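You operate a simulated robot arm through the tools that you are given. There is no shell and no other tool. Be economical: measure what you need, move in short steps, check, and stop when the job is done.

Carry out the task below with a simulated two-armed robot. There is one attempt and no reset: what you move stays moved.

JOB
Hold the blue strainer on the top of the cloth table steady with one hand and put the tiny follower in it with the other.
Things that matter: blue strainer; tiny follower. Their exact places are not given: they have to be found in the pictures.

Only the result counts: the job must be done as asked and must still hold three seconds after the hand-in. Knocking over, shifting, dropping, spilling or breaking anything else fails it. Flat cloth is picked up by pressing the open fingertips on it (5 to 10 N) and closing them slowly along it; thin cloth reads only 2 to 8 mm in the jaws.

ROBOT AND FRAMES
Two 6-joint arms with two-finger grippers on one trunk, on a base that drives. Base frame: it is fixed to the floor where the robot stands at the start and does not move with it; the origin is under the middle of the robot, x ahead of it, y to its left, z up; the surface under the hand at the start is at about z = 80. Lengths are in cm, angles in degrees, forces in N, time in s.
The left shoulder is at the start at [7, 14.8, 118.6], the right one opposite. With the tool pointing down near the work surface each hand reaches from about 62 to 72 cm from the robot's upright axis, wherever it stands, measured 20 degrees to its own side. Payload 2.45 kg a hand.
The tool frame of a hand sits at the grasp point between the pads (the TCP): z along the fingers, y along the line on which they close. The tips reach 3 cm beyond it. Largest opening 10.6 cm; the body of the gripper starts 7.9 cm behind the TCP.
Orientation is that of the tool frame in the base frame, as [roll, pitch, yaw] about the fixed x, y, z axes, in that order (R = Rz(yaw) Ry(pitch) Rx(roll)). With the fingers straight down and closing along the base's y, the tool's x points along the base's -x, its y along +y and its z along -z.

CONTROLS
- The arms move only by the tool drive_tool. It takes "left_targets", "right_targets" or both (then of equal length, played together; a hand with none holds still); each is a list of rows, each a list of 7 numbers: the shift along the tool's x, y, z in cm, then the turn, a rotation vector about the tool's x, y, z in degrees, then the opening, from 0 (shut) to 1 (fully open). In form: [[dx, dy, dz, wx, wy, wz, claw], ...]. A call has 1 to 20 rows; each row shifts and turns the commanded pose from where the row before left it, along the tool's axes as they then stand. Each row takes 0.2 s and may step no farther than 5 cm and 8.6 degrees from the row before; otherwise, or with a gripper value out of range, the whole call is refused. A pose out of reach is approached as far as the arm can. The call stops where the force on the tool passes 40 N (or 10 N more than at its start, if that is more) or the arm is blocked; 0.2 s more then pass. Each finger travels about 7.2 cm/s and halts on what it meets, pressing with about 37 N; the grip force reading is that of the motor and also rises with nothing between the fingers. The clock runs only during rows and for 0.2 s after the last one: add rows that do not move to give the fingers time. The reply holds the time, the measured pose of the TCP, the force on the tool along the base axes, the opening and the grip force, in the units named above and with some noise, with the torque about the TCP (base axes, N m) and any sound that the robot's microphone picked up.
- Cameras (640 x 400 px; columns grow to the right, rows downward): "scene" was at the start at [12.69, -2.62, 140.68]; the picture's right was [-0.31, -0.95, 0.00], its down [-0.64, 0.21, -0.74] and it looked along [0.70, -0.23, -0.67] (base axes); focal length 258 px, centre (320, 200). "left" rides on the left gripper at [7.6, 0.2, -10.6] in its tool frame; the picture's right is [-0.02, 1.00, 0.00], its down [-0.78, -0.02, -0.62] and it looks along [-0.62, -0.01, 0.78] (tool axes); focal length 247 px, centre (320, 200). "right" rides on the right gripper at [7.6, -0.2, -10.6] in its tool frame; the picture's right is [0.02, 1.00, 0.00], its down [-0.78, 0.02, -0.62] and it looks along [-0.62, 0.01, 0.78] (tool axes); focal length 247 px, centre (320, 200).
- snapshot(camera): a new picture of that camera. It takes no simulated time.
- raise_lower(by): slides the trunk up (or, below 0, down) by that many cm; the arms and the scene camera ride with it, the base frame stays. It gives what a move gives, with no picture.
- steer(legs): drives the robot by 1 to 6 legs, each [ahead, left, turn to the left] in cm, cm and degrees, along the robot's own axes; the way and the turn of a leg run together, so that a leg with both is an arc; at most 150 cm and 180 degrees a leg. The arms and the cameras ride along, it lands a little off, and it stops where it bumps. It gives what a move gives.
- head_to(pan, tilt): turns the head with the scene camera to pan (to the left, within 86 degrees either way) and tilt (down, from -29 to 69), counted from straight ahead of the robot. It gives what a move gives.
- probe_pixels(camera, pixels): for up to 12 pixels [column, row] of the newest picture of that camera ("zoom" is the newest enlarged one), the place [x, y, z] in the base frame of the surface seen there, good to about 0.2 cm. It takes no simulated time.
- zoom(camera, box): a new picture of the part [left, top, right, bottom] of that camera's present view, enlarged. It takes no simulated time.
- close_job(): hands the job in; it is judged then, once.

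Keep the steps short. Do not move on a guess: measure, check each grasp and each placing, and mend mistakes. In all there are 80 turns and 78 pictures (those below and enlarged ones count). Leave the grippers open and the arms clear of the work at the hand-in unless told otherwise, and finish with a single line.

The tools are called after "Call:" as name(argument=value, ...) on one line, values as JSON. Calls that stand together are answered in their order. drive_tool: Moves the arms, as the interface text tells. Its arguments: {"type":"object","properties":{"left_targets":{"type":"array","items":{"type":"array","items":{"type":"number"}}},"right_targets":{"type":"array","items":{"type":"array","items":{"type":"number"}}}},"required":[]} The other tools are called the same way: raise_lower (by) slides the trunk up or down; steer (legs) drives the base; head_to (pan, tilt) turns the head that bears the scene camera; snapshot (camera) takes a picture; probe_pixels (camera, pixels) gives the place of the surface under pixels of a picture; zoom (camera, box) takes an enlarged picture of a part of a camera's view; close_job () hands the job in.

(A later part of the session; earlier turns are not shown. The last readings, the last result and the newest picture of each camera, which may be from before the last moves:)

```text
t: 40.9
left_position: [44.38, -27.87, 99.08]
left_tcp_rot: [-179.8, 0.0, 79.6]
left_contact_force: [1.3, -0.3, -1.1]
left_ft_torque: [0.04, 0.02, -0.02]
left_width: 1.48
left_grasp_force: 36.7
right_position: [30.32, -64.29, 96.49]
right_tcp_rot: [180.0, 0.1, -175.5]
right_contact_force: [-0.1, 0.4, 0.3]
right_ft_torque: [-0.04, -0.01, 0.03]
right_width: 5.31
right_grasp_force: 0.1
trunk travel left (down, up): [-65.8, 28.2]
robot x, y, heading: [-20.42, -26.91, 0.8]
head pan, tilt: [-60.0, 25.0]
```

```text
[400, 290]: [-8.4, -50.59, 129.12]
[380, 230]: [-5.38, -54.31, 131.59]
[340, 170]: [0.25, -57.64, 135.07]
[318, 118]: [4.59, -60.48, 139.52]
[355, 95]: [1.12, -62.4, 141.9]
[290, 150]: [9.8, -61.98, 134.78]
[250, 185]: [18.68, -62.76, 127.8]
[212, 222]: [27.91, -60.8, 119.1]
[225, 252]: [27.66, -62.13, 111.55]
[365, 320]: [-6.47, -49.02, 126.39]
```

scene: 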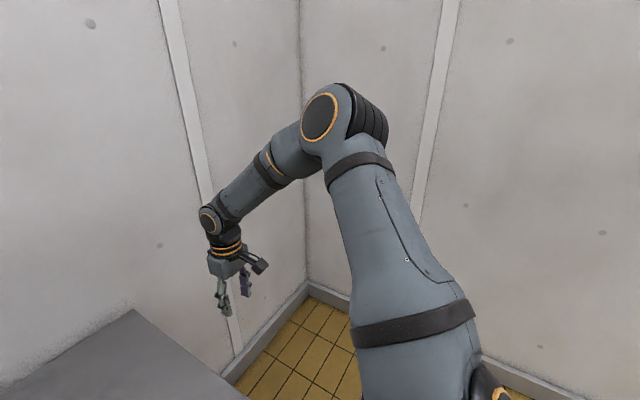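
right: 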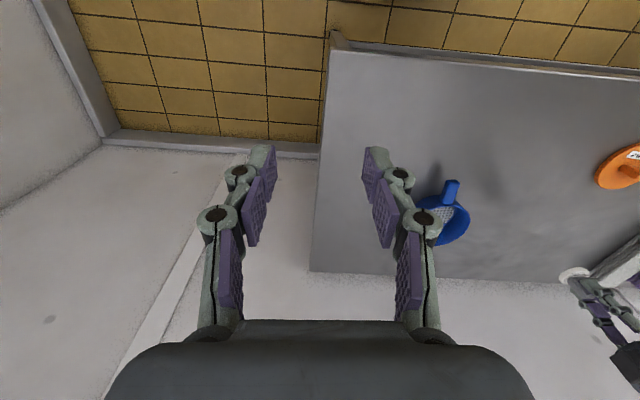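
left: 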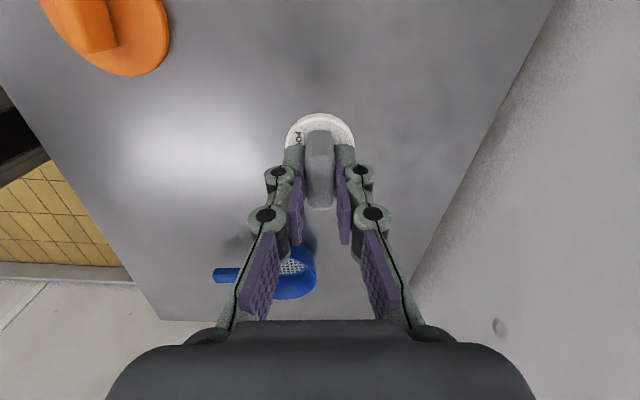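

The right arm's bending plane looks tilted the same way in both stuck poses. If so, a lower hand relative to the shoulder allows more room inward. I'll test it by going down 8 cm, beside the table and above its top, and then moving left.

Call:
drive_tool(right_targets=[[0, 0, 4, 0, 0, 0, 0.5], [0, 0, 4, 0, 0, 0, 0.5], [0, 3, 0, 0, 0, 0, 0.5], [0, 3, 0, 0, 0, 0, 0.5], [0, 3, 0, 0, 0, 0, 0.5], [0, 0, 0, 0, 0, 0, 0.5]])

```text
t: 42.3
left_position: [44.42, -27.87, 99.07]
left_tcp_rot: [-179.9, 0.0, 79.6]
left_contact_force: [0.2, 0.5, 0.2]
left_ft_torque: [0.01, 0.0, -0.02]
left_width: 1.51
left_grasp_force: 36.9
right_position: [25.22, -60.24, 89.65]
right_tcp_rot: [-180.0, 0.1, -175.5]
right_contact_force: [1.8, 0.2, 0.2]
right_ft_torque: [0.02, -0.01, 0.03]
right_width: 5.27
right_grasp_force: 0.1
right hand out of reach, approached as far as the arm can: row 1, 2, 3, 4, 5
trunk travel left (down, up): [-65.8, 28.2]
robot x, y, heading: [-20.05, -26.94, 0.8]
head pan, tilt: [-60.0, 25.0]
```

Lower didn't help; the limit is a vertical plane whatever the height. I'll see whether tilting the right hand frees it: first move up and outward a little, then tilt the fingers forward 24° and try moving in.

Call:
drive_tool(right_targets=[[0, -4, -4, 0, 0, 0, 0.5], [0, 0, -4, 0, 0, 0, 0.5], [0, 0, 0, 0, -8, 0, 0.5], [0, 0, 0, 0, -8, 0, 0.5], [0, 0, 0, 0, -8, 0, 0.5], [0, 0, 0, 0, 0, 0, 0.5]])

Call:
drive_tool(right_targets=[[0, 4, 0, 0, 0, 0, 0.5], [0, 4, 0, 0, 0, 0, 0.5], [0, 4, 0, 0, 0, 0, 0.5], [0, 4, 0, 0, 0, 0, 0.5], [0, 0, 0, 0, 0, 0, 0.5]])

```text
refused: row 1 steps farther than a row can; nothing moved
```

```text
t: 43.5
left_position: [44.5, -27.85, 98.99]
left_tcp_rot: [-179.8, 0.0, 79.6]
left_contact_force: [0.5, -0.1, -0.6]
left_ft_torque: [-0.02, 0.02, 0.01]
left_width: 1.48
left_grasp_force: 37.0
right_position: [17.18, -54.54, 90.85]
right_tcp_rot: [179.9, 0.0, -175.5]
right_contact_force: [-0.6, -0.6, -1.0]
right_ft_torque: [-0.01, 0.02, -0.02]
right_width: 5.29
right_grasp_force: 0.1
right hand out of reach, approached as far as the arm can: row 1, 2, 3, 4
trunk travel left (down, up): [-65.8, 28.2]
robot x, y, heading: [-20.29, -27.32, 0.9]
head pan, tilt: [-60.0, 25.0]
```

The first call was refused because its step was too long; the second only slid along the limit, to (17.2, -54.5). I'll redo the tilt test with legal steps.

Call:
drive_tool(right_targets=[[0, -2, -4, 0, 0, 0, 0.5], [0, -2, -4, 0, 0, 0, 0.5], [0, 0, 0, 0, -8, 0, 0.5], [0, 0, 0, 0, -8, 0, 0.5], [0, 0, 0, 0, -8, 0, 0.5], [0, 0, 0, 0, 0, 0, 0.5]])

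Call:
drive_tool(right_targets=[[0, 4, 0, 0, 0, 0, 0.5], [0, 4, 0, 0, 0, 0, 0.5], [0, 4, 0, 0, 0, 0, 0.5], [0, 0, 0, 0, 0, 0, 0.5]])

```text
t: 44.9
left_position: [44.32, -27.88, 99.03]
left_tcp_rot: [-179.9, -0.1, 79.6]
left_contact_force: [0.2, -0.3, -1.3]
left_ft_torque: [-0.05, 0.01, 0.02]
left_width: 1.48
left_grasp_force: 36.7
right_position: [21.41, -53.92, 99.44]
right_tcp_rot: [179.9, 24.1, -175.4]
right_contact_force: [0.1, 1.3, 0.4]
right_ft_torque: [-0.07, 0.01, 0.01]
right_width: 5.31
right_grasp_force: 0.1
right hand out of reach, approached as far as the arm can: row 3, 4, 5
trunk travel left (down, up): [-65.8, 28.2]
robot x, y, heading: [-20.25, -26.96, 0.4]
head pan, tilt: [-60.0, 25.0]
```

```text
t: 45.9
left_position: [44.48, -27.62, 99.04]
left_tcp_rot: [-179.9, 0.1, 79.7]
left_contact_force: [0.6, -0.5, -0.8]
left_ft_torque: [-0.05, -0.02, 0.0]
left_width: 1.49
left_grasp_force: 37.2
right_position: [20.69, -50.73, 99.53]
right_tcp_rot: [180.0, 23.9, -175.4]
right_contact_force: [0.8, 0.4, 0.9]
right_ft_torque: [-0.04, -0.02, 0.02]
right_width: 5.29
right_grasp_force: 0.0
right hand out of reach, approached as far as the arm can: row 1, 2, 3
trunk travel left (down, up): [-65.8, 28.2]
robot x, y, heading: [-20.28, -27.48, 0.7]
head pan, tilt: [-60.0, 25.0]
```

With 24° of forward tilt the hand gains about 5 cm inward, so the wrist itself is what's limited. I'll take a clear look at the whole right arm.

Call:
head_to(pan=-75, tilt=30)

Call:
snapshot(camera="scene")

Call:
head_to(pan=30, tilt=50)

Call:
snapshot(camera="scene")

```text
t: 46.7
left_position: [44.51, -27.77, 99.09]
left_tcp_rot: [-179.9, 0.0, 79.6]
left_contact_force: [-0.5, -0.8, 0.5]
left_ft_torque: [0.01, -0.03, -0.03]
left_width: 1.46
left_grasp_force: 37.5
right_position: [20.75, -50.9, 99.42]
right_tcp_rot: [180.0, 24.0, -175.5]
right_contact_force: [-0.7, 0.5, -1.3]
right_ft_torque: [-0.01, 0.0, 0.03]
right_width: 5.29
right_grasp_force: 0.1
trunk travel left (down, up): [-65.8, 28.2]
robot x, y, heading: [-20.14, -27.09, 0.4]
head pan, tilt: [-75.0, 30.0]
```

```text
53 pictures are left
```

scene: 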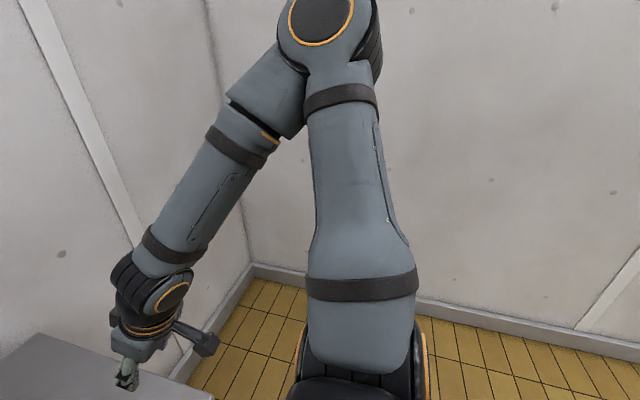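

```text
t: 48.5
left_position: [44.48, -27.93, 99.02]
left_tcp_rot: [-179.9, 0.0, 79.6]
left_contact_force: [0.2, -0.2, -0.9]
left_ft_torque: [0.01, -0.02, -0.02]
left_width: 1.48
left_grasp_force: 36.9
right_position: [20.74, -50.8, 99.44]
right_tcp_rot: [179.9, 24.0, -175.4]
right_contact_force: [0.2, 0.7, -0.7]
right_ft_torque: [-0.01, -0.02, 0.0]
right_width: 5.32
right_grasp_force: 0.1
trunk travel left (down, up): [-65.8, 28.2]
robot x, y, heading: [-20.39, -27.04, 0.5]
head pan, tilt: [30.0, 50.0]
```

```text
52 pictures are left
```

scene: 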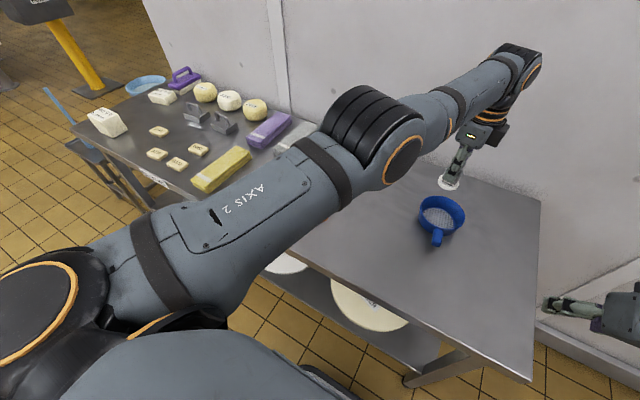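

The forearm has a roll joint and the shoulder seems to be canted. The limit may be the wrap-around of the first joint, hanging below its axis. If so, the right hand can cross over the top instead, so I'll straighten the hand, back off outward, and raise it 30 cm.

Call:
drive_tool(right_targets=[[0, -3, 0, 0, 0, 0, 0.5], [0, -2, 0, 0, 8, 0, 0.5], [0, 0, 0, 0, 8, 0, 0.5], [0, 0, 0, 0, 8, 0, 0.5], [0, 0, -5, 0, 0, 0, 0.5], [0, 0, -5, 0, 0, 0, 0.5], [0, 0, -5, 0, 0, 0, 0.5], [0, 0, -5, 0, 0, 0, 0.5], [0, 0, -5, 0, 0, 0, 0.5], [0, 0, -5, 0, 0, 0, 0.5], [0, 0, 0, 0, 0, 0, 0.5]])

Call:
drive_tool(right_targets=[[-1, 4, 0, 0, 0, 0, 0.5], [-1, 4, 0, 0, 0, 0, 0.5], [-1, 4, 0, 0, 0, 0, 0.5], [-1, 4, 0, 0, 0, 0, 0.5], [0, 0, 0, 0, 0, 0, 0.5]])

```text
t: 50.9
left_position: [44.46, -27.81, 99.09]
left_tcp_rot: [-179.8, 0.1, 79.7]
left_contact_force: [-0.1, 0.2, -0.8]
left_ft_torque: [0.0, 0.01, -0.02]
left_width: 1.48
left_grasp_force: 37.5
right_position: [16.27, -62.67, 126.16]
right_tcp_rot: [179.8, 0.1, -175.3]
right_contact_force: [-0.1, 0.1, -0.6]
right_ft_torque: [0.03, 0.04, 0.04]
right_width: 5.31
right_grasp_force: 0.0
right hand out of reach, approached as far as the arm can: row 4, 5, 6, 7, 8, 9, 10
trunk travel left (down, up): [-65.8, 28.2]
robot x, y, heading: [-19.93, -27.31, 0.7]
head pan, tilt: [30.0, 50.0]
```

```text
t: 52.1
left_position: [44.47, -27.92, 99.0]
left_tcp_rot: [-179.8, 0.0, 79.6]
left_contact_force: [0.3, -1.0, -0.6]
left_ft_torque: [0.01, -0.03, 0.01]
left_width: 1.48
left_grasp_force: 37.2
right_position: [13.14, -57.33, 120.51]
right_tcp_rot: [-180.0, 0.1, -175.4]
right_contact_force: [0.3, -1.1, -0.2]
right_ft_torque: [0.0, 0.03, -0.02]
right_width: 5.32
right_grasp_force: 0.1
right hand out of reach, approached as far as the arm can: row 1, 2, 3, 4
trunk travel left (down, up): [-65.8, 28.2]
robot x, y, heading: [-20.06, -27.14, 0.7]
head pan, tilt: [30.0, 50.0]
```

Going higher made it worse; the right wrist's feasible region looks like a convex blob on its own side. Before choosing a stance I need to know if the left hand really is at its outer limit, so I'll try moving it outward along +x.

Call:
drive_tool(left_targets=[[0.5, 3, 0, 0, 0, 0, 0.05], [0, 0, 0, 0, 0, 0, 0.05]])

Call:
drive_tool(left_targets=[[0, 0, -4, 0, 0, 0, 0.05], [0, 0, -4, 0, 0, 0, 0.05], [0, 0, -4, 0, 0, 0, 0.05], [0, -4, 0, 0, 0, 0, 0.05], [0, -4, 0, 0, 0, 0, 0.05], [0, 0, 0, 0, 0, 0, 0.05]])

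```text
t: 52.7
left_position: [45.04, -27.16, 99.08]
left_tcp_rot: [180.0, 0.0, 79.6]
left_contact_force: [0.7, -0.2, -0.4]
left_ft_torque: [0.03, 0.01, -0.01]
left_width: 1.49
left_grasp_force: 37.0
left hand out of reach, approached as far as the arm can: row 1
right_position: [13.13, -57.47, 120.48]
right_tcp_rot: [180.0, 0.1, -175.5]
right_contact_force: [1.1, -0.2, 0.5]
right_ft_torque: [0.01, -0.02, -0.01]
right_width: 5.29
right_grasp_force: 0.1
trunk travel left (down, up): [-65.8, 28.2]
robot x, y, heading: [-20.05, -27.01, 0.6]
head pan, tilt: [30.0, 50.0]
```

```text
t: 54.1
left_position: [42.81, -26.82, 112.1]
left_tcp_rot: [-179.8, 0.0, 79.6]
left_contact_force: [1.5, -0.3, -0.8]
left_ft_torque: [0.01, 0.02, 0.02]
left_width: 1.49
left_grasp_force: 36.8
left hand out of reach, approached as far as the arm can: row 1, 2, 3, 4, 5
right_position: [13.17, -57.34, 120.5]
right_tcp_rot: [180.0, 0.1, -175.4]
right_contact_force: [0.5, -0.2, -0.7]
right_ft_torque: [-0.01, -0.02, 0.03]
right_width: 5.31
right_grasp_force: 0.1
trunk travel left (down, up): [-65.8, 28.2]
robot x, y, heading: [-19.82, -27.21, 0.4]
head pan, tilt: [30.0, 50.0]
```

Outward is refused as well, so the left elbow is stuck straight. I'll try to break out of it with a combined move, down and back towards the shoulder.

Call:
drive_tool(left_targets=[[0.6, -2.5, 3, 0, 0, 0, 0.05], [0.6, -2.5, 3, 0, 0, 0, 0.05], [0.6, -2.5, 3, 0, 0, 0, 0.05], [0.6, -2.5, 0, 0, 0, 0, 0.05], [0, 0, 0, 0, 0, 0, 0.05]])

Call:
drive_tool(left_targets=[[4, 0, 0, 0, 0, 0, 0.05], [4, 0, 0, 0, 0, 0, 0.05], [4, 0, 0, 0, 0, 0, 0.05], [4, -1, 0, 0, 0, 0, 0.05], [0, -4, 0, 0, 0, 0, 0.05], [0, 0, 0, 0, 0, 0, 0.05]])

```text
t: 55.3
left_position: [44.47, -26.73, 104.92]
left_tcp_rot: [-179.8, 0.0, 79.6]
left_contact_force: [0.5, 0.1, 0.0]
left_ft_torque: [-0.02, -0.01, -0.02]
left_width: 1.48
left_grasp_force: 36.8
left hand out of reach, approached as far as the arm can: row 1, 2, 3, 4
right_position: [13.13, -57.37, 120.37]
right_tcp_rot: [180.0, 0.1, -175.5]
right_contact_force: [0.2, 0.1, 0.2]
right_ft_torque: [-0.02, 0.02, 0.0]
right_width: 5.32
right_grasp_force: 0.0
trunk travel left (down, up): [-65.8, 28.2]
robot x, y, heading: [-20.01, -27.0, 0.5]
head pan, tilt: [30.0, 50.0]
```

```text
t: 56.7
left_position: [47.9, -10.95, 105.22]
left_tcp_rot: [-179.9, 0.0, 79.6]
left_contact_force: [0.5, -0.7, -0.4]
left_ft_torque: [0.0, 0.0, 0.01]
left_width: 1.47
left_grasp_force: 36.8
left hand out of reach, approached as far as the arm can: row 1, 2, 4, 5
right_position: [13.11, -57.39, 120.49]
right_tcp_rot: [-179.9, 0.1, -175.5]
right_contact_force: [-0.2, -0.4, -0.1]
right_ft_torque: [0.02, -0.03, -0.01]
right_width: 5.29
right_grasp_force: 0.1
trunk travel left (down, up): [-65.8, 28.2]
robot x, y, heading: [-20.3, -27.22, 0.5]
head pan, tilt: [30.0, 50.0]
```

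Perhaps near the straight elbow my large steps demand too much joint motion per row. I'll test very small steps, 0.3 cm back per row.

Call:
drive_tool(left_targets=[[0, -0.1, 0, 0, 0, 0, 0.05], [0, -0.2, 0, 0, 0, 0, 0.05], [0, -0.3, 0, 0, 0, 0, 0.05], [0, -0.3, 0, 0, 0, 0, 0.05], [0, -0.4, 0, 0, 0, 0, 0.05], [0, -0.4, 0, 0, 0, 0, 0.05], [0, -0.5, 0, 0, 0, 0, 0.05], [0, -0.5, 0, 0, 0, 0, 0.05], [0, -0.6, 0, 0, 0, 0, 0.05], [0, -0.7, 0, 0, 0, 0, 0.05]], right_targets=[[0, -0.5, 0.5, 0, 0, 0, 0.5], [0, -0.5, 0.5, 0, 0, 0, 0.5], [0, -0.5, 0.5, 0, 0, 0, 0.5], [0, -0.5, 0.5, 0, 0, 0, 0.5], [0, -0.5, 0.5, 0, 0, 0, 0.5], [0, -0.5, 0.5, 0, 0, 0, 0.5], [0, -0.5, 0.5, 0, 0, 0, 0.5], [0, -0.5, 0.5, 0, 0, 0, 0.5], [0, -0.5, 0.5, 0, 0, 0, 0.5], [0, -0.5, 0.5, 0, 0, 0, 0.5]])

```text
t: 58.9
left_position: [48.02, -11.0, 105.32]
left_tcp_rot: [-179.8, 0.0, 79.6]
left_contact_force: [0.6, -0.4, -1.3]
left_ft_torque: [-0.02, -0.03, 0.02]
left_width: 1.48
left_grasp_force: 37.1
left hand out of reach, approached as far as the arm can: row 3, 5, 6, 7, 8, 9, 10
right_position: [13.54, -62.52, 115.34]
right_tcp_rot: [-179.9, -0.1, -175.6]
right_contact_force: [-0.2, 0.2, -0.4]
right_ft_torque: [0.01, -0.01, 0.02]
right_width: 5.3
right_grasp_force: 0.1
trunk travel left (down, up): [-65.8, 28.2]
robot x, y, heading: [-19.92, -27.28, 0.8]
head pan, tilt: [30.0, 50.0]
```

The left hand is still locked on that surface. I'll measure the left arm's links carefully.

Call:
head_to(pan=35, tilt=30)

Call:
snapshot(camera="scene")

```text
t: 59.8
left_position: [47.9, -11.04, 105.27]
left_tcp_rot: [-179.9, 0.0, 79.5]
left_contact_force: [0.2, -0.4, -1.7]
left_ft_torque: [0.03, -0.04, -0.02]
left_width: 1.46
left_grasp_force: 36.9
right_position: [13.61, -62.44, 115.37]
right_tcp_rot: [180.0, 0.0, -175.5]
right_contact_force: [-0.2, -0.4, -0.6]
right_ft_torque: [0.01, 0.02, 0.0]
right_width: 5.29
right_grasp_force: 0.1
trunk travel left (down, up): [-65.8, 28.2]
robot x, y, heading: [-19.88, -27.08, 0.6]
head pan, tilt: [35.0, 30.0]
```

```text
51 pictures are left
```

scene: 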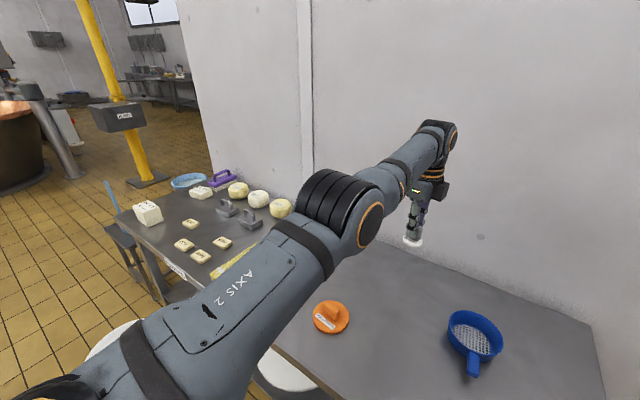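

Call:
probe_pixels(camera="scene", pixels=[[130, 370], [200, 320], [270, 260], [318, 215], [371, 225], [385, 190], [410, 170], [430, 155], [452, 138], [436, 185], [340, 190]])

```text
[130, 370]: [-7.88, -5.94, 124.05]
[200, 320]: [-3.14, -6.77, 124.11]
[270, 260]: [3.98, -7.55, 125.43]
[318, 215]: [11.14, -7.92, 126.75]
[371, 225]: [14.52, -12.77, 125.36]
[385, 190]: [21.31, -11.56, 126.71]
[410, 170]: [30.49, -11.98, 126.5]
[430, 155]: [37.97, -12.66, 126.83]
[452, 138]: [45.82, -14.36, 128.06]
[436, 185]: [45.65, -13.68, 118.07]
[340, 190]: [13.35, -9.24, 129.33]
```

The left arm really is straight, since its upper arm and forearm are in line. I'll try up-and-back combined steps to bend the elbow, plus the same test with an outward tilt.

Call:
drive_tool(left_targets=[[0, -3, -3.5, 0, 0, 0, 0.05], [0, -3, -3.5, 0, 0, 0, 0.05], [0, -3, -3.5, 0, 0, 0, 0.05], [0, -3, -3.5, 0, 0, 0, 0.05], [0, -3, 0, 0, 0, 0, 0.05], [0, 0, 0, 0, 0, 0, 0.05]])

Call:
drive_tool(left_targets=[[0, 0, 0, 8, 0, 0, 0.05], [0, 0, 0, 8, 0, 0, 0.05], [0, -3, 0, 0, 0, 0, 0.05], [0, -3, 0, 0, 0, 0, 0.05], [0, 0, 0, 0, 0, 0, 0.05]])

```text
t: 61.2
left_position: [43.32, -9.2, 122.02]
left_tcp_rot: [-179.8, 0.0, 79.5]
left_contact_force: [0.0, 0.1, -0.6]
left_ft_torque: [-0.02, 0.01, -0.01]
left_width: 1.48
left_grasp_force: 36.9
left hand out of reach, approached as far as the arm can: row 1, 2, 3, 4, 5
right_position: [13.53, -62.38, 115.35]
right_tcp_rot: [180.0, 0.0, -175.4]
right_contact_force: [-0.2, -0.1, -0.1]
right_ft_torque: [-0.02, 0.01, -0.03]
right_width: 5.3
right_grasp_force: 0.0
trunk travel left (down, up): [-65.8, 28.2]
robot x, y, heading: [-20.13, -27.11, 0.7]
head pan, tilt: [35.0, 30.0]
```

```text
t: 62.4
left_position: [43.4, -9.23, 121.94]
left_tcp_rot: [-180.0, 0.0, 79.5]
left_contact_force: [-0.9, 0.0, 0.0]
left_ft_torque: [-0.01, 0.01, 0.0]
left_width: 1.48
left_grasp_force: 37.0
left hand out of reach, approached as far as the arm can: row 1, 2, 3, 4
right_position: [13.68, -62.41, 115.3]
right_tcp_rot: [-180.0, 0.0, -175.4]
right_contact_force: [-0.4, 0.0, 0.3]
right_ft_torque: [0.03, -0.02, 0.0]
right_width: 5.3
right_grasp_force: 0.1
trunk travel left (down, up): [-65.8, 28.2]
robot x, y, heading: [-20.51, -27.4, 0.7]
head pan, tilt: [35.0, 30.0]
```

The tilt I tried would push the wrist outward. The opposite tilt, fingers pointing away, pulls the wrist inward, so I'll try that.

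Call:
drive_tool(left_targets=[[0, 0, 0, -8, 0, 0, 0.05], [0, 0, 0, -8, 0, 0, 0.05], [0, 0, 0, 0, 0, 0, 0.05]])

Call:
drive_tool(left_targets=[[0, -3, 2, 0, 0, 0, 0.05], [0, -3, 2, 0, 0, 0, 0.05], [0, 0, 0, 0, 0, 0, 0.05]])

```text
t: 63.2
left_position: [48.57, -9.49, 124.33]
left_tcp_rot: [164.2, -0.1, 79.6]
left_contact_force: [-0.5, -0.2, -0.5]
left_ft_torque: [0.01, 0.0, 0.03]
left_width: 1.46
left_grasp_force: 36.1
left hand out of reach, approached as far as the arm can: row 1, 2
right_position: [13.48, -62.48, 115.3]
right_tcp_rot: [180.0, 0.1, -175.5]
right_contact_force: [-0.1, -0.4, -0.1]
right_ft_torque: [-0.01, -0.03, 0.0]
right_width: 5.32
right_grasp_force: 0.1
trunk travel left (down, up): [-65.8, 28.2]
robot x, y, heading: [-20.14, -27.1, 0.5]
head pan, tilt: [35.0, 30.0]
```

```text
t: 64.0
left_position: [49.82, -8.93, 121.24]
left_tcp_rot: [164.2, 0.0, 79.5]
left_contact_force: [0.4, 0.8, 0.4]
left_ft_torque: [-0.03, 0.01, 0.0]
left_width: 1.47
left_grasp_force: 37.7
left hand out of reach, approached as far as the arm can: row 1, 2
right_position: [13.49, -62.37, 115.39]
right_tcp_rot: [180.0, 0.1, -175.5]
right_contact_force: [0.4, 0.0, 0.5]
right_ft_torque: [0.05, -0.05, -0.01]
right_width: 5.3
right_grasp_force: 0.0
trunk travel left (down, up): [-65.8, 28.2]
robot x, y, heading: [-20.35, -27.53, 0.6]
head pan, tilt: [35.0, 30.0]
```

With tilt the wrist stays on its sphere while the tool turns freely. The shoulders seem canted outward, so a hand that is higher relative to the shoulder should reach further inward. I'll lower the trunk 22 cm, with both hands clear above the table, then level the left tool and test inward motion.

Call:
raise_lower(by=-22)

Call:
drive_tool(left_targets=[[0, 0, 0, 8, 0, 0, 0.05], [0, 0, 0, 8, 0, 0, 0.05], [-4, 0, 0, 0, 0, 0, 0.05], [-4, 0, 0, 0, 0, 0, 0.05], [-4, 0, 0, 0, 0, 0, 0.05], [-4, -1, 0, 0, 0, 0, 0.05], [-4, -1, 0, 0, 0, 0, 0.05], [-4, -2, 0, 0, 0, 0, 0.05], [0, 0, 0, 0, 0, 0, 0.05]])

```text
t: 66.3
left_position: [49.91, -8.89, 99.27]
left_tcp_rot: [164.2, 0.0, 79.7]
left_contact_force: [-0.3, -0.3, -0.7]
left_ft_torque: [-0.02, -0.03, -0.02]
left_width: 1.47
left_grasp_force: 37.0
right_position: [13.47, -62.48, 93.42]
right_tcp_rot: [180.0, -0.1, -175.6]
right_contact_force: [-0.6, 0.4, 0.7]
right_ft_torque: [0.02, 0.03, -0.01]
right_width: 5.31
right_grasp_force: 0.1
trunk travel left (down, up): [-43.8, 50.2]
robot x, y, heading: [-20.31, -27.54, 0.7]
head pan, tilt: [35.0, 30.0]
```

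```text
t: 68.3
left_position: [38.66, -29.61, 98.19]
left_tcp_rot: [-179.6, 0.0, 79.6]
left_contact_force: [-0.4, 0.0, -0.3]
left_ft_torque: [0.02, -0.02, 0.01]
left_width: 1.48
left_grasp_force: 36.6
left hand out of reach, approached as far as the arm can: row 1, 2, 6, 8
right_position: [13.61, -62.44, 93.37]
right_tcp_rot: [-179.9, 0.0, -175.4]
right_contact_force: [0.1, 0.4, -0.5]
right_ft_torque: [-0.03, 0.01, 0.0]
right_width: 5.32
right_grasp_force: 0.1
trunk travel left (down, up): [-43.8, 50.2]
robot x, y, heading: [-20.13, -27.21, 0.6]
head pan, tilt: [35.0, 30.0]
```

It moved inward freely this time. I'll push further to find the new limit.

Call:
drive_tool(left_targets=[[-4, -2.5, 0, 0, 0, 0, 0.05], [-4, -2.5, 0, 0, 0, 0, 0.05], [-4, -2.5, 0, 0, 0, 0, 0.05], [-4, -3, 0, 0, 0, 0, 0.05], [0, 0, 0, 0, 0, 0, 0.05]])

Call:
drive_tool(right_targets=[[-4, 2, 0, 0, 0, 0, 0.5], [-4, 2, 0, 0, 0, 0, 0.5], [-4, 2, 0, 0, 0, 0, 0.5], [-2, 4, 0, 0, 0, 0, 0.5], [-2, 4, 0, 0, 0, 0, 0.5], [0, 0, 0, 0, 0, 0, 0.5]])

```text
t: 69.5
left_position: [37.99, -29.64, 100.01]
left_tcp_rot: [-179.7, 0.1, 79.6]
left_contact_force: [0.0, 0.0, -0.7]
left_ft_torque: [0.04, 0.0, 0.03]
left_width: 1.46
left_grasp_force: 36.7
left hand out of reach, approached as far as the arm can: row 1, 2, 3, 4
right_position: [13.55, -62.38, 93.47]
right_tcp_rot: [-180.0, 0.0, -175.4]
right_contact_force: [-1.2, -1.0, 0.6]
right_ft_torque: [0.01, -0.01, -0.01]
right_width: 5.29
right_grasp_force: 0.1
trunk travel left (down, up): [-43.8, 50.2]
robot x, y, heading: [-20.28, -27.12, 0.9]
head pan, tilt: [35.0, 30.0]
```

```text
t: 70.9
left_position: [38.05, -29.76, 99.86]
left_tcp_rot: [-179.7, 0.1, 79.6]
left_contact_force: [-0.1, 0.8, -0.2]
left_ft_torque: [-0.03, -0.01, 0.02]
left_width: 1.48
left_grasp_force: 37.1
right_position: [19.92, -58.03, 89.75]
right_tcp_rot: [179.9, 0.1, -175.5]
right_contact_force: [-0.3, 0.4, 0.7]
right_ft_torque: [0.01, -0.01, 0.0]
right_width: 5.3
right_grasp_force: 0.0
right hand out of reach, approached as far as the arm can: row 2, 3, 4, 5
trunk travel left (down, up): [-43.8, 50.2]
robot x, y, heading: [-20.14, -26.97, 0.5]
head pan, tilt: [35.0, 30.0]
```

The left hand's limit is about 3 cm past the robot's centre line whatever the height, and the right has its own limit line. My plan is to turn the robot about 25–30° to the right, tilt the two hands towards each other, and let the right hold the handle while the left places. First I'll look down to check the robot's base against the table.

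Call:
head_to(pan=0, tilt=69)

Call:
snapshot(camera="scene")

Call:
snapshot(camera="left")

```text
t: 71.9
left_position: [37.94, -29.65, 99.98]
left_tcp_rot: [-179.7, 0.1, 79.7]
left_contact_force: [-0.7, 0.3, -1.5]
left_ft_torque: [0.0, 0.02, -0.03]
left_width: 1.49
left_grasp_force: 37.3
right_position: [20.0, -58.02, 89.75]
right_tcp_rot: [179.8, 0.1, -175.4]
right_contact_force: [-0.4, 0.6, 0.3]
right_ft_torque: [-0.01, -0.03, -0.06]
right_width: 5.28
right_grasp_force: 0.0
trunk travel left (down, up): [-43.8, 50.2]
robot x, y, heading: [-20.16, -27.46, 0.7]
head pan, tilt: [0.0, 68.8]
```

```text
50 pictures are left
```

scene: 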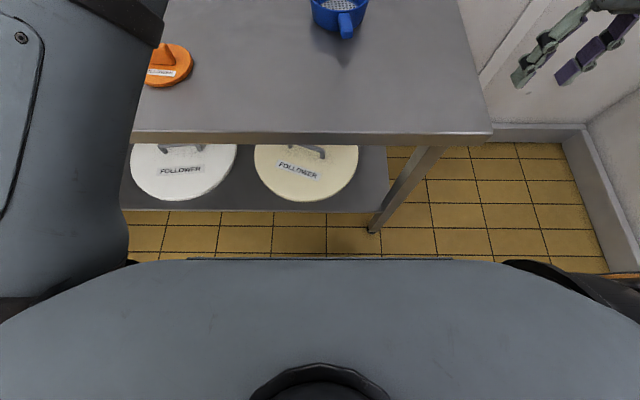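

```text
49 pictures are left
```

left: 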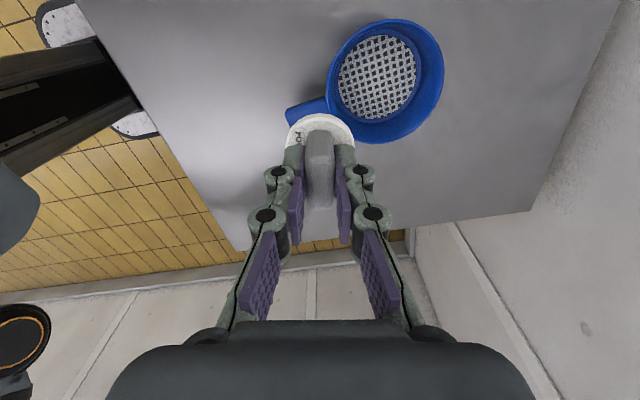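

I'll probe the edge of the robot's base plate, seen at the left of the left-hand view, and the table legs.

Call:
probe_pixels(camera="left", pixels=[[155, 128], [135, 118], [45, 20], [75, 10], [120, 85], [125, 60], [20, 195]])

Call:
probe_pixels(camera="scene", pixels=[[375, 228], [420, 160], [250, 208], [130, 206], [320, 260], [480, 262], [160, 262]])

```text
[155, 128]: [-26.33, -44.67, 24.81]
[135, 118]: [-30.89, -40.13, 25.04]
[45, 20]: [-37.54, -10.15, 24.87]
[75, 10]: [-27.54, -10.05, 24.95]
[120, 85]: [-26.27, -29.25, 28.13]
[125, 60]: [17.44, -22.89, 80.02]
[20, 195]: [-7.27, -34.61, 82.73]
```

```text
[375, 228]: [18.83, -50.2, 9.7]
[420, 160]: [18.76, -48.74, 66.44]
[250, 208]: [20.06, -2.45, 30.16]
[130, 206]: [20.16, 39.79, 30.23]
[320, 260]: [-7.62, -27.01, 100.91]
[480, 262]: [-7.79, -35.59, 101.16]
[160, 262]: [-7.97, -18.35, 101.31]
```

The base plate sits well behind the table edge, so there's room. I'll raise the trunk 10 cm for the drive, go to about (-3, 15.6), then turn 30° to the right. The hands stay well above everything on the table.

Call:
raise_lower(by=10)

Call:
steer(legs=[[8, 42.6, 0], [0, 0, -30.6], [8, 4.5, 0]])

Call:
head_to(pan=0, tilt=45)

Call:
snapshot(camera="scene")

```text
t: 73.3
left_position: [37.94, -29.73, 109.91]
left_tcp_rot: [-179.7, 0.1, 79.6]
left_contact_force: [0.4, -0.4, -0.4]
left_ft_torque: [-0.02, 0.02, 0.06]
left_width: 1.46
left_grasp_force: 36.9
right_position: [20.04, -58.06, 99.7]
right_tcp_rot: [179.9, 0.1, -175.5]
right_contact_force: [0.5, -0.8, -0.2]
right_ft_torque: [-0.01, -0.05, 0.04]
right_width: 5.3
right_grasp_force: 0.1
trunk travel left (down, up): [-53.8, 40.2]
robot x, y, heading: [-20.13, -27.06, 0.8]
head pan, tilt: [0.0, 68.8]
```

```text
t: 78.1
left_position: [45.61, -17.34, 109.94]
left_tcp_rot: [-179.7, 0.0, 49.2]
left_contact_force: [0.6, -0.3, -1.5]
left_ft_torque: [0.0, 0.02, 0.01]
left_width: 1.49
left_grasp_force: 37.1
right_position: [15.72, -32.57, 99.66]
right_tcp_rot: [179.9, 0.1, 154.2]
right_contact_force: [0.0, 0.0, -0.2]
right_ft_torque: [-0.01, 0.01, -0.02]
right_width: 5.33
right_grasp_force: 0.1
trunk travel left (down, up): [-53.8, 40.2]
robot x, y, heading: [-3.3, 14.15, -29.9]
head pan, tilt: [0.0, 68.8]
```

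```text
t: 79.0
left_position: [45.3, -17.26, 109.92]
left_tcp_rot: [-179.9, 0.1, 49.2]
left_contact_force: [0.1, 0.4, -0.6]
left_ft_torque: [0.02, -0.02, -0.03]
left_width: 1.48
left_grasp_force: 36.8
right_position: [15.65, -32.65, 99.74]
right_tcp_rot: [179.9, 0.2, 154.2]
right_contact_force: [-0.6, 0.5, 0.0]
right_ft_torque: [-0.01, -0.02, -0.01]
right_width: 5.29
right_grasp_force: 0.0
trunk travel left (down, up): [-53.8, 40.2]
robot x, y, heading: [-3.61, 14.47, -29.8]
head pan, tilt: [0.0, 45.0]
```

```text
48 pictures are left
```

scene: 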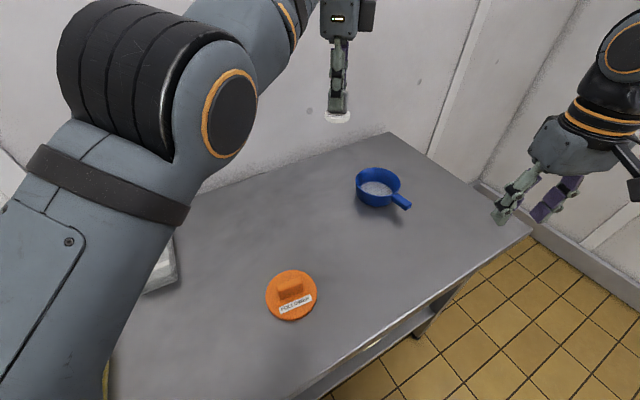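

The turn landed well. Now I'll point the right hand along the handle: yaw 30°, then tilt the fingers forward about 46°, still clear of the strainer.

Call:
drive_tool(right_targets=[[0, 0, 0, 0, 0, -7.5, 0.5], [0, 0, 0, 0, 0, -7.5, 0.5], [0, 0, 0, 0, 0, -7.5, 0.5], [0, 0, 0, 0, 0, -7.5, 0.5], [0, 0, 0, 0, -7.7, 0, 0.5], [0, 0, 0, 0, -7.7, 0, 0.5], [0, 0, 0, 0, -7.7, 0, 0.5], [0, 0, 0, 0, -7.7, 0, 0.5], [0, 0, 0, 0, -7.7, 0, 0.5], [0, 0, 0, 0, -7.7, 0, 0.5], [0, 0, 0, 0, 0, 0, 0.5]])

```text
t: 81.3
left_position: [45.49, -17.2, 109.87]
left_tcp_rot: [-179.8, 0.1, 49.2]
left_contact_force: [0.8, 0.8, -0.2]
left_ft_torque: [0.0, 0.02, -0.01]
left_width: 1.43
left_grasp_force: 36.7
right_position: [23.74, -23.52, 103.89]
right_tcp_rot: [180.0, 45.7, -176.0]
right_contact_force: [-0.3, 0.5, 0.2]
right_ft_torque: [-0.01, -0.01, 0.02]
right_width: 5.3
right_grasp_force: 0.0
right hand out of reach, approached as far as the arm can: row 7, 8, 9, 10
trunk travel left (down, up): [-53.8, 40.2]
robot x, y, heading: [-3.51, 14.48, -30.1]
head pan, tilt: [0.0, 45.0]
```

Now (23.7, -23.5, 103.9) with a 46° tilt. I'll move to a pre-grasp point about 8 cm behind the handle along the finger axis, at (29.1, -31.7, 89.6).

Call:
drive_tool(right_targets=[[1.37, -1.7, 2.68, 0, 0, 0, 0.5], [1.37, -1.7, 2.68, 0, 0, 0, 0.5], [1.37, -1.7, 2.68, 0, 0, 0, 0.5], [1.37, -1.7, 2.68, 0, 0, 0, 0.5], [1.37, -1.7, 2.68, 0, 0, 0, 0.5], [0, 0, 0, 0, 0, 0, 0.5]])

Call:
snapshot(camera="right")

Call:
snapshot(camera="scene")

```text
t: 82.8
left_position: [45.57, -17.3, 110.03]
left_tcp_rot: [-179.8, 0.0, 49.1]
left_contact_force: [0.5, -0.1, 0.1]
left_ft_torque: [-0.01, 0.0, -0.02]
left_width: 1.48
left_grasp_force: 37.4
right_position: [29.74, -31.73, 89.79]
right_tcp_rot: [-179.9, 46.2, -175.8]
right_contact_force: [0.4, -1.3, -0.2]
right_ft_torque: [0.03, -0.01, 0.04]
right_width: 5.3
right_grasp_force: 0.1
right hand out of reach, approached as far as the arm can: row 1
trunk travel left (down, up): [-53.8, 40.2]
robot x, y, heading: [-3.61, 14.21, -29.8]
head pan, tilt: [0.0, 45.0]
```

```text
47 pictures are left
```

right: 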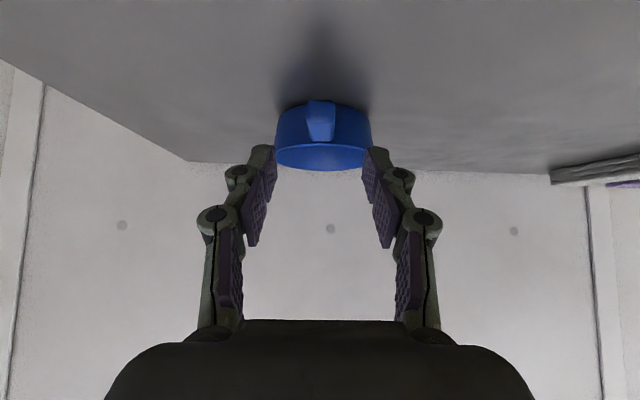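

```text
46 pictures are left
```

scene: 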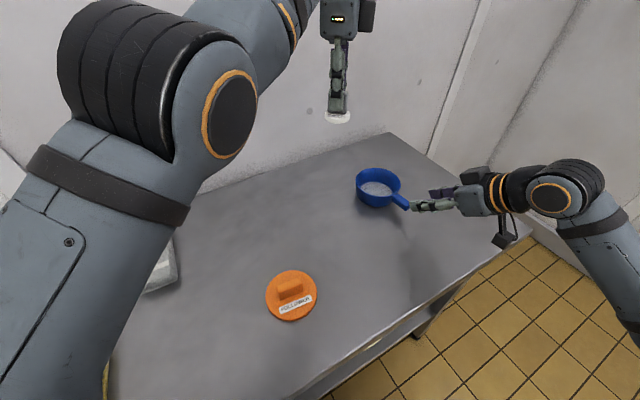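

The right hand is at the pre-grasp, in line with the handle. Before gripping I'll check the left can reach the strainer, so I'm tilting it 31° with fingers toward the robot's right, while still high.

Call:
drive_tool(left_targets=[[0, 0, 0, 0, -7.75, 0, 0.05], [0, 0, 0, 0, -7.75, 0, 0.05], [0, 0, 0, 0, -7.75, 0, 0.05], [0, 0, 0, 0, -7.75, 0, 0.05], [0, 0, 0, 0, 0, 0, 0.05]])

```text
t: 84.0
left_position: [47.21, -19.23, 111.04]
left_tcp_rot: [-179.7, 31.2, 49.3]
left_contact_force: [0.1, -0.6, 0.2]
left_ft_torque: [-0.05, 0.01, 0.01]
left_width: 1.51
left_grasp_force: 37.2
left hand out of reach, approached as far as the arm can: row 1, 2, 3, 4
right_position: [29.73, -31.78, 89.89]
right_tcp_rot: [-180.0, 46.4, -175.8]
right_contact_force: [0.4, 0.3, 0.6]
right_ft_torque: [0.02, 0.0, 0.02]
right_width: 5.3
right_grasp_force: 0.1
trunk travel left (down, up): [-53.8, 40.2]
robot x, y, heading: [-3.14, 14.65, -29.7]
head pan, tilt: [0.0, 45.0]
```

The tilt works. Next I'll move the left TCP to about (45.1, -28, 98), above the strainer, with a small yaw correction.

Call:
drive_tool(left_targets=[[0, 1.04, 3.82, 0, 0, 0, 0.05], [0, 1.04, 3.82, 0, 0, 0, 0.05], [0, 1.04, 3.82, 0, 0, 0, 0.05], [0, 1.04, 3.82, -2.3, 0, -3.85, 0.05], [0, 0, 0, 0, 0, 0, 0.05]])

Call:
snapshot(camera="scene")

```text
t: 85.2
left_position: [45.08, -27.24, 97.69]
left_tcp_rot: [-179.7, 31.0, 53.9]
left_contact_force: [0.2, 0.8, -0.3]
left_ft_torque: [-0.01, 0.0, -0.02]
left_width: 1.47
left_grasp_force: 37.1
left hand out of reach, approached as far as the arm can: row 3
right_position: [29.7, -31.78, 89.97]
right_tcp_rot: [-180.0, 46.3, -175.8]
right_contact_force: [-0.3, 0.2, 0.1]
right_ft_torque: [-0.02, -0.03, -0.01]
right_width: 5.31
right_grasp_force: 0.1
trunk travel left (down, up): [-53.8, 40.2]
robot x, y, heading: [-3.29, 14.43, -29.7]
head pan, tilt: [0.0, 45.0]
```

```text
45 pictures are left
```

scene: 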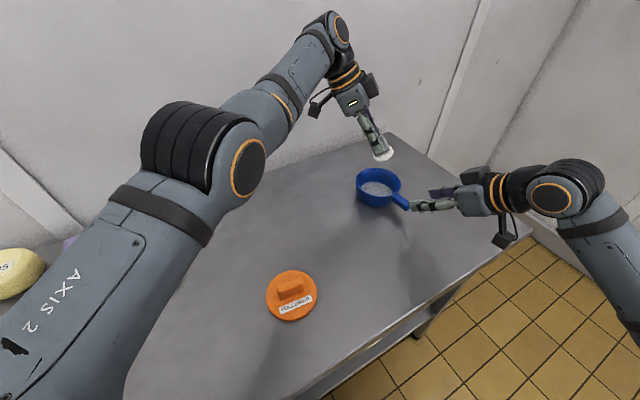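

Both hands reach. Before closing I'll re-measure the handle from the right camera.

Call:
zoom(camera="right", box=[260, 80, 380, 180])

Call:
probe_pixels(camera="right", pixels=[[321, 120], [321, 104], [310, 120], [332, 120], [321, 138], [323, 165]])

```text
4.00 times, centred on (320, 130) of right
```

zoom: 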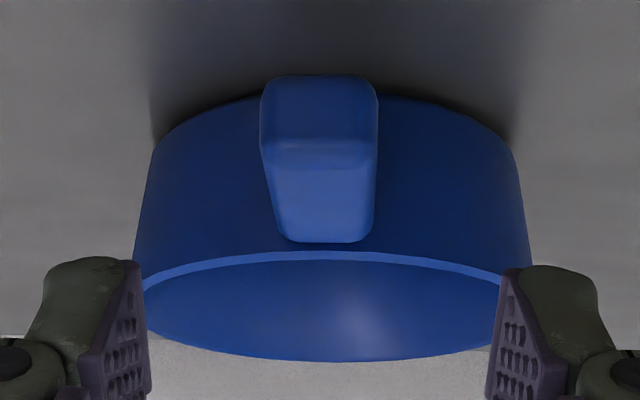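

```text
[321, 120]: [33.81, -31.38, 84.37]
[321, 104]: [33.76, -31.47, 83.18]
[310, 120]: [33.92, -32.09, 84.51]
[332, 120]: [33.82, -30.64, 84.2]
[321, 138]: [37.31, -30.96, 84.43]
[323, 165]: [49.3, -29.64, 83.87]
```

The handle is 1.6 cm wide, centred at y ≈ -31.3, with z from 83 to 84.4. I'll slide the open fingers along onto it, to TCP (35.2, -31.25, 83.8).

Call:
drive_tool(right_targets=[[0.2, 0.04, 2.5, 0, 0, 0, 0.5], [0.2, 0.04, 2.5, 0, 0, 0, 0.5], [0.15, 0.04, 2, 0, 0, 0, 0.5], [0.08, 0.01, 1.25, 0, 0, 0, 0.5], [0, 0, 0, 0, 0, 0, 0.5]])

Call:
snapshot(camera="right")

```text
t: 86.3
left_position: [45.06, -27.41, 97.67]
left_tcp_rot: [-179.7, 31.1, 53.8]
left_contact_force: [0.6, -0.3, 0.2]
left_ft_torque: [-0.01, -0.01, -0.01]
left_width: 1.48
left_grasp_force: 36.5
right_position: [34.99, -31.12, 83.72]
right_tcp_rot: [-180.0, 46.3, -175.8]
right_contact_force: [0.6, 0.2, 0.5]
right_ft_torque: [0.03, -0.03, 0.0]
right_width: 5.3
right_grasp_force: 0.1
trunk travel left (down, up): [-53.8, 40.2]
robot x, y, heading: [-3.86, 14.15, -29.9]
head pan, tilt: [0.0, 45.0]
```

```text
43 pictures are left
```

right: 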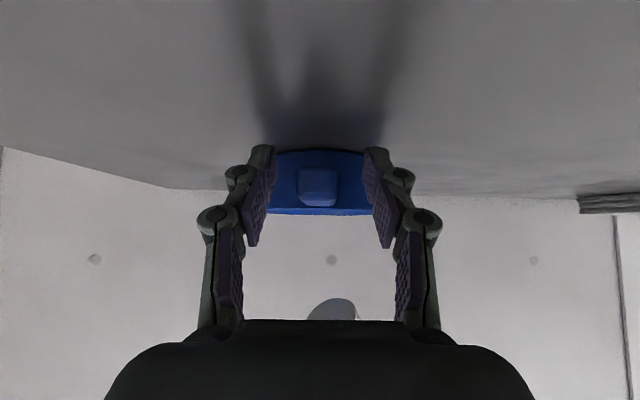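

The handle sits centred between the fingers with no contact force. I'll close the right gripper gradually.

Call:
drive_tool(right_targets=[[0, 0, 0, 0, 0, 0, 0.35], [0, 0, 0, 0, 0, 0, 0.25], [0, 0, 0, 0, 0, 0, 0.19], [0, 0, 0, 0, 0, 0, 0.15], [0, 0, 0, 0, 0, 0, 0.12], [0, 0, 0, 0, 0, 0, 0.1], [0, 0, 0, 0, 0, 0, 0.1]])

Call:
snapshot(camera="right")

Call:
snapshot(camera="left")

```text
t: 88.0
left_position: [45.21, -27.31, 97.56]
left_tcp_rot: [-179.7, 31.2, 53.7]
left_contact_force: [-0.1, 0.2, -0.2]
left_ft_torque: [0.03, 0.0, -0.01]
left_width: 1.52
left_grasp_force: 37.0
right_position: [35.26, -31.16, 83.71]
right_tcp_rot: [-179.9, 46.5, -175.7]
right_contact_force: [-0.4, 0.9, 1.6]
right_ft_torque: [-0.01, -0.06, 0.04]
right_width: 2.09
right_grasp_force: 37.1
trunk travel left (down, up): [-53.8, 40.2]
robot x, y, heading: [-3.05, 14.24, -29.6]
head pan, tilt: [0.0, 45.0]
```

```text
42 pictures are left
```

right: 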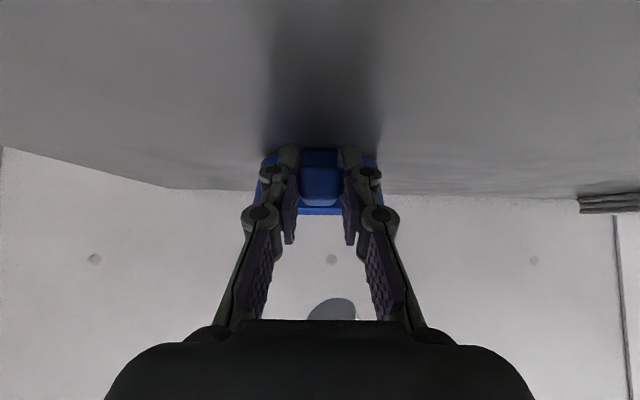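

```text
41 pictures are left
```

left: 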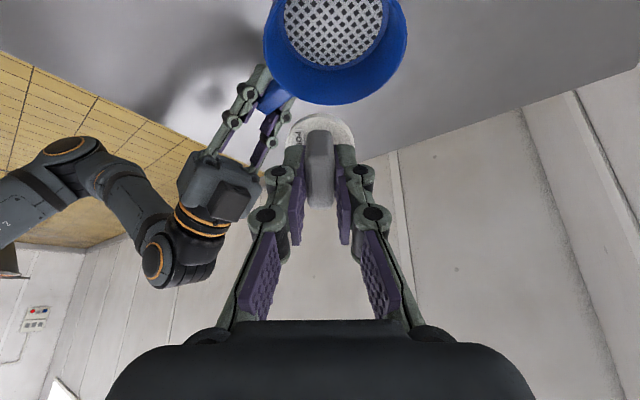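

The right hand holds the handle at 2.1 cm and 37 N. I'll locate the strainer's rim and mesh from the left camera to aim the placing.

Call:
probe_pixels(camera="left", pixels=[[335, 30], [300, 20], [370, 25], [335, 60], [335, 95], [406, 40], [266, 40], [315, 130], [330, 150]])

Call:
snapshot(camera="scene")

Call:
zoom(camera="scene", box=[320, 110, 480, 220])

```text
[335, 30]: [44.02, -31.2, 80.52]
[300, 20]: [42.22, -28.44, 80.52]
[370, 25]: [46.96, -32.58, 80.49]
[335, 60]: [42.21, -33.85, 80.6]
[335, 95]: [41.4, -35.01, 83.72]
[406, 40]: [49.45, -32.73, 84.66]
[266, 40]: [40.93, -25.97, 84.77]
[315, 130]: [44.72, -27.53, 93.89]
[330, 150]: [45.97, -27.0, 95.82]
```

```text
40 pictures are left
```

scene: 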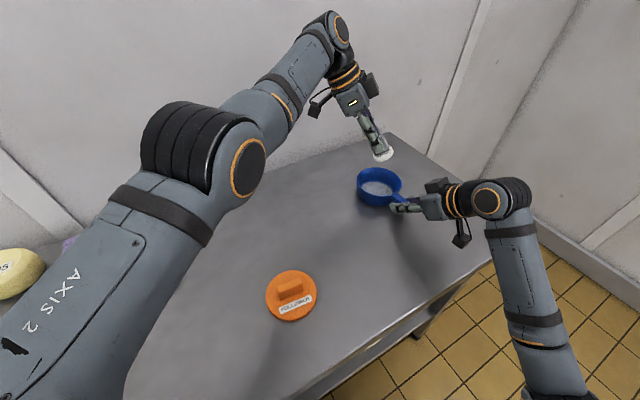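

```text
3.64 times, centred on (400, 165) of scene
```

zoom: 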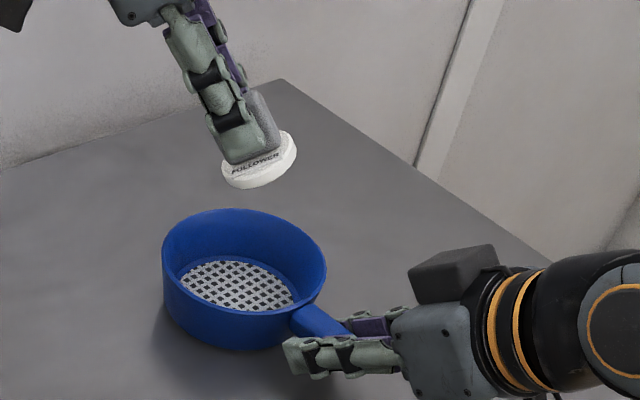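

The strainer hasn't moved; its centre is about (43.7, -30.2) and the mesh is at z = 80.5. I'll lower the follower most of the way with the right hand holding still, then check.

Call:
drive_tool(left_targets=[[1.31, 0.12, 2.51, 0, 0, 0, 0.05], [1.31, 0.12, 2.51, 0, 0, 0, 0.05], [0.9, 0.1, 1.7, 0, 0, 0, 0.05], [0, 0, 0, 0, 0, 0, 0.05]])

Call:
zoom(camera="scene", box=[320, 110, 480, 220])

Call:
snapshot(camera="left")

```text
t: 89.0
left_position: [45.16, -28.21, 90.15]
left_tcp_rot: [-179.6, 31.2, 53.8]
left_contact_force: [-0.2, -0.6, -0.6]
left_ft_torque: [0.02, 0.03, -0.01]
left_width: 1.47
left_grasp_force: 37.6
right_position: [34.99, -31.1, 83.64]
right_tcp_rot: [-179.9, 46.5, -175.8]
right_contact_force: [0.0, -0.3, 0.2]
right_ft_torque: [0.0, -0.08, 0.03]
right_width: 2.08
right_grasp_force: 36.8
trunk travel left (down, up): [-53.8, 40.2]
robot x, y, heading: [-3.62, 14.37, -29.8]
head pan, tilt: [0.0, 45.0]
```

```text
3.64 times, centred on (400, 165) of scene
```

zoom: 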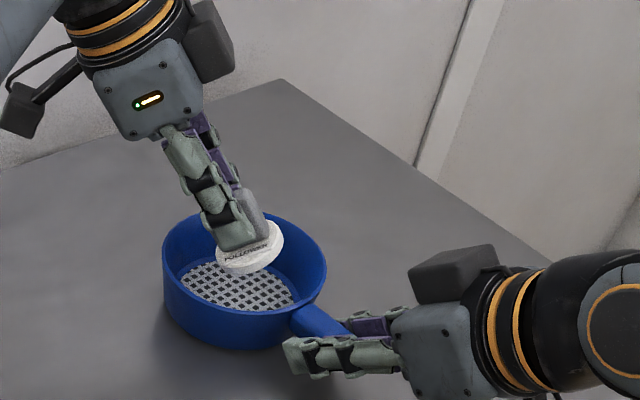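

```text
37 pictures are left
```

left: 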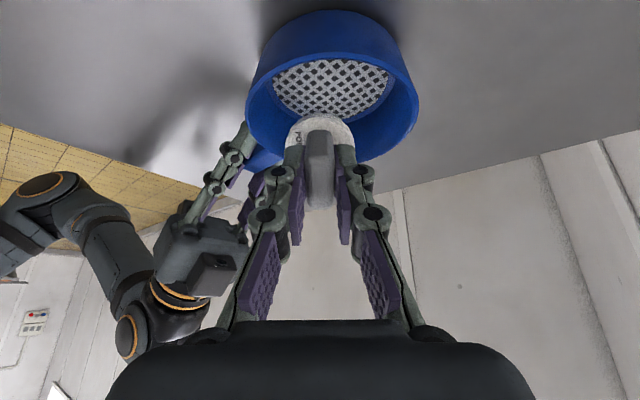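

It's on target at (45.16, -28.21, 90.15). I'll lower the last 4 cm slowly to just above the mesh.

Call:
drive_tool(left_targets=[[0.7, 0, 1.15, 0, 0, 0, 0.05], [0.7, 0, 1.15, 0, 0, 0, 0.05], [0.6, 0, 1.0, 0, 0, 0, 0.05], [0, 0, 0, 0, 0, 0, 0.05]])

Call:
zoom(camera="scene", box=[320, 110, 480, 220])

```text
t: 90.0
left_position: [45.1, -28.2, 86.39]
left_tcp_rot: [-179.7, 31.2, 53.7]
left_contact_force: [-0.4, 0.4, -1.0]
left_ft_torque: [0.0, 0.01, -0.02]
left_width: 1.51
left_grasp_force: 37.3
right_position: [35.13, -31.15, 83.67]
right_tcp_rot: [-180.0, 46.4, -175.7]
right_contact_force: [0.5, -0.9, 0.9]
right_ft_torque: [0.01, -0.03, 0.04]
right_width: 2.07
right_grasp_force: 37.0
trunk travel left (down, up): [-53.8, 40.2]
robot x, y, heading: [-3.19, 14.12, -29.5]
head pan, tilt: [0.0, 45.0]
```

```text
3.64 times, centred on (400, 165) of scene
```

zoom: 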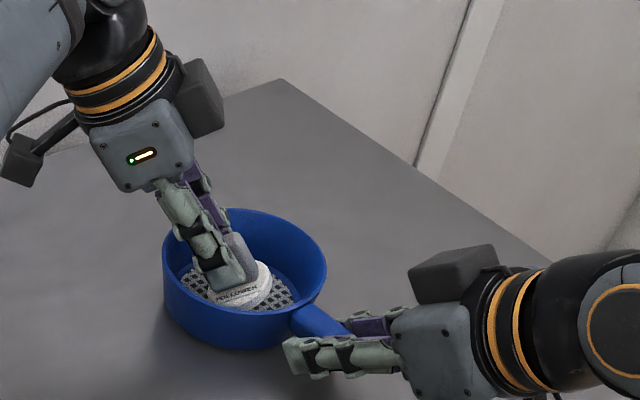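

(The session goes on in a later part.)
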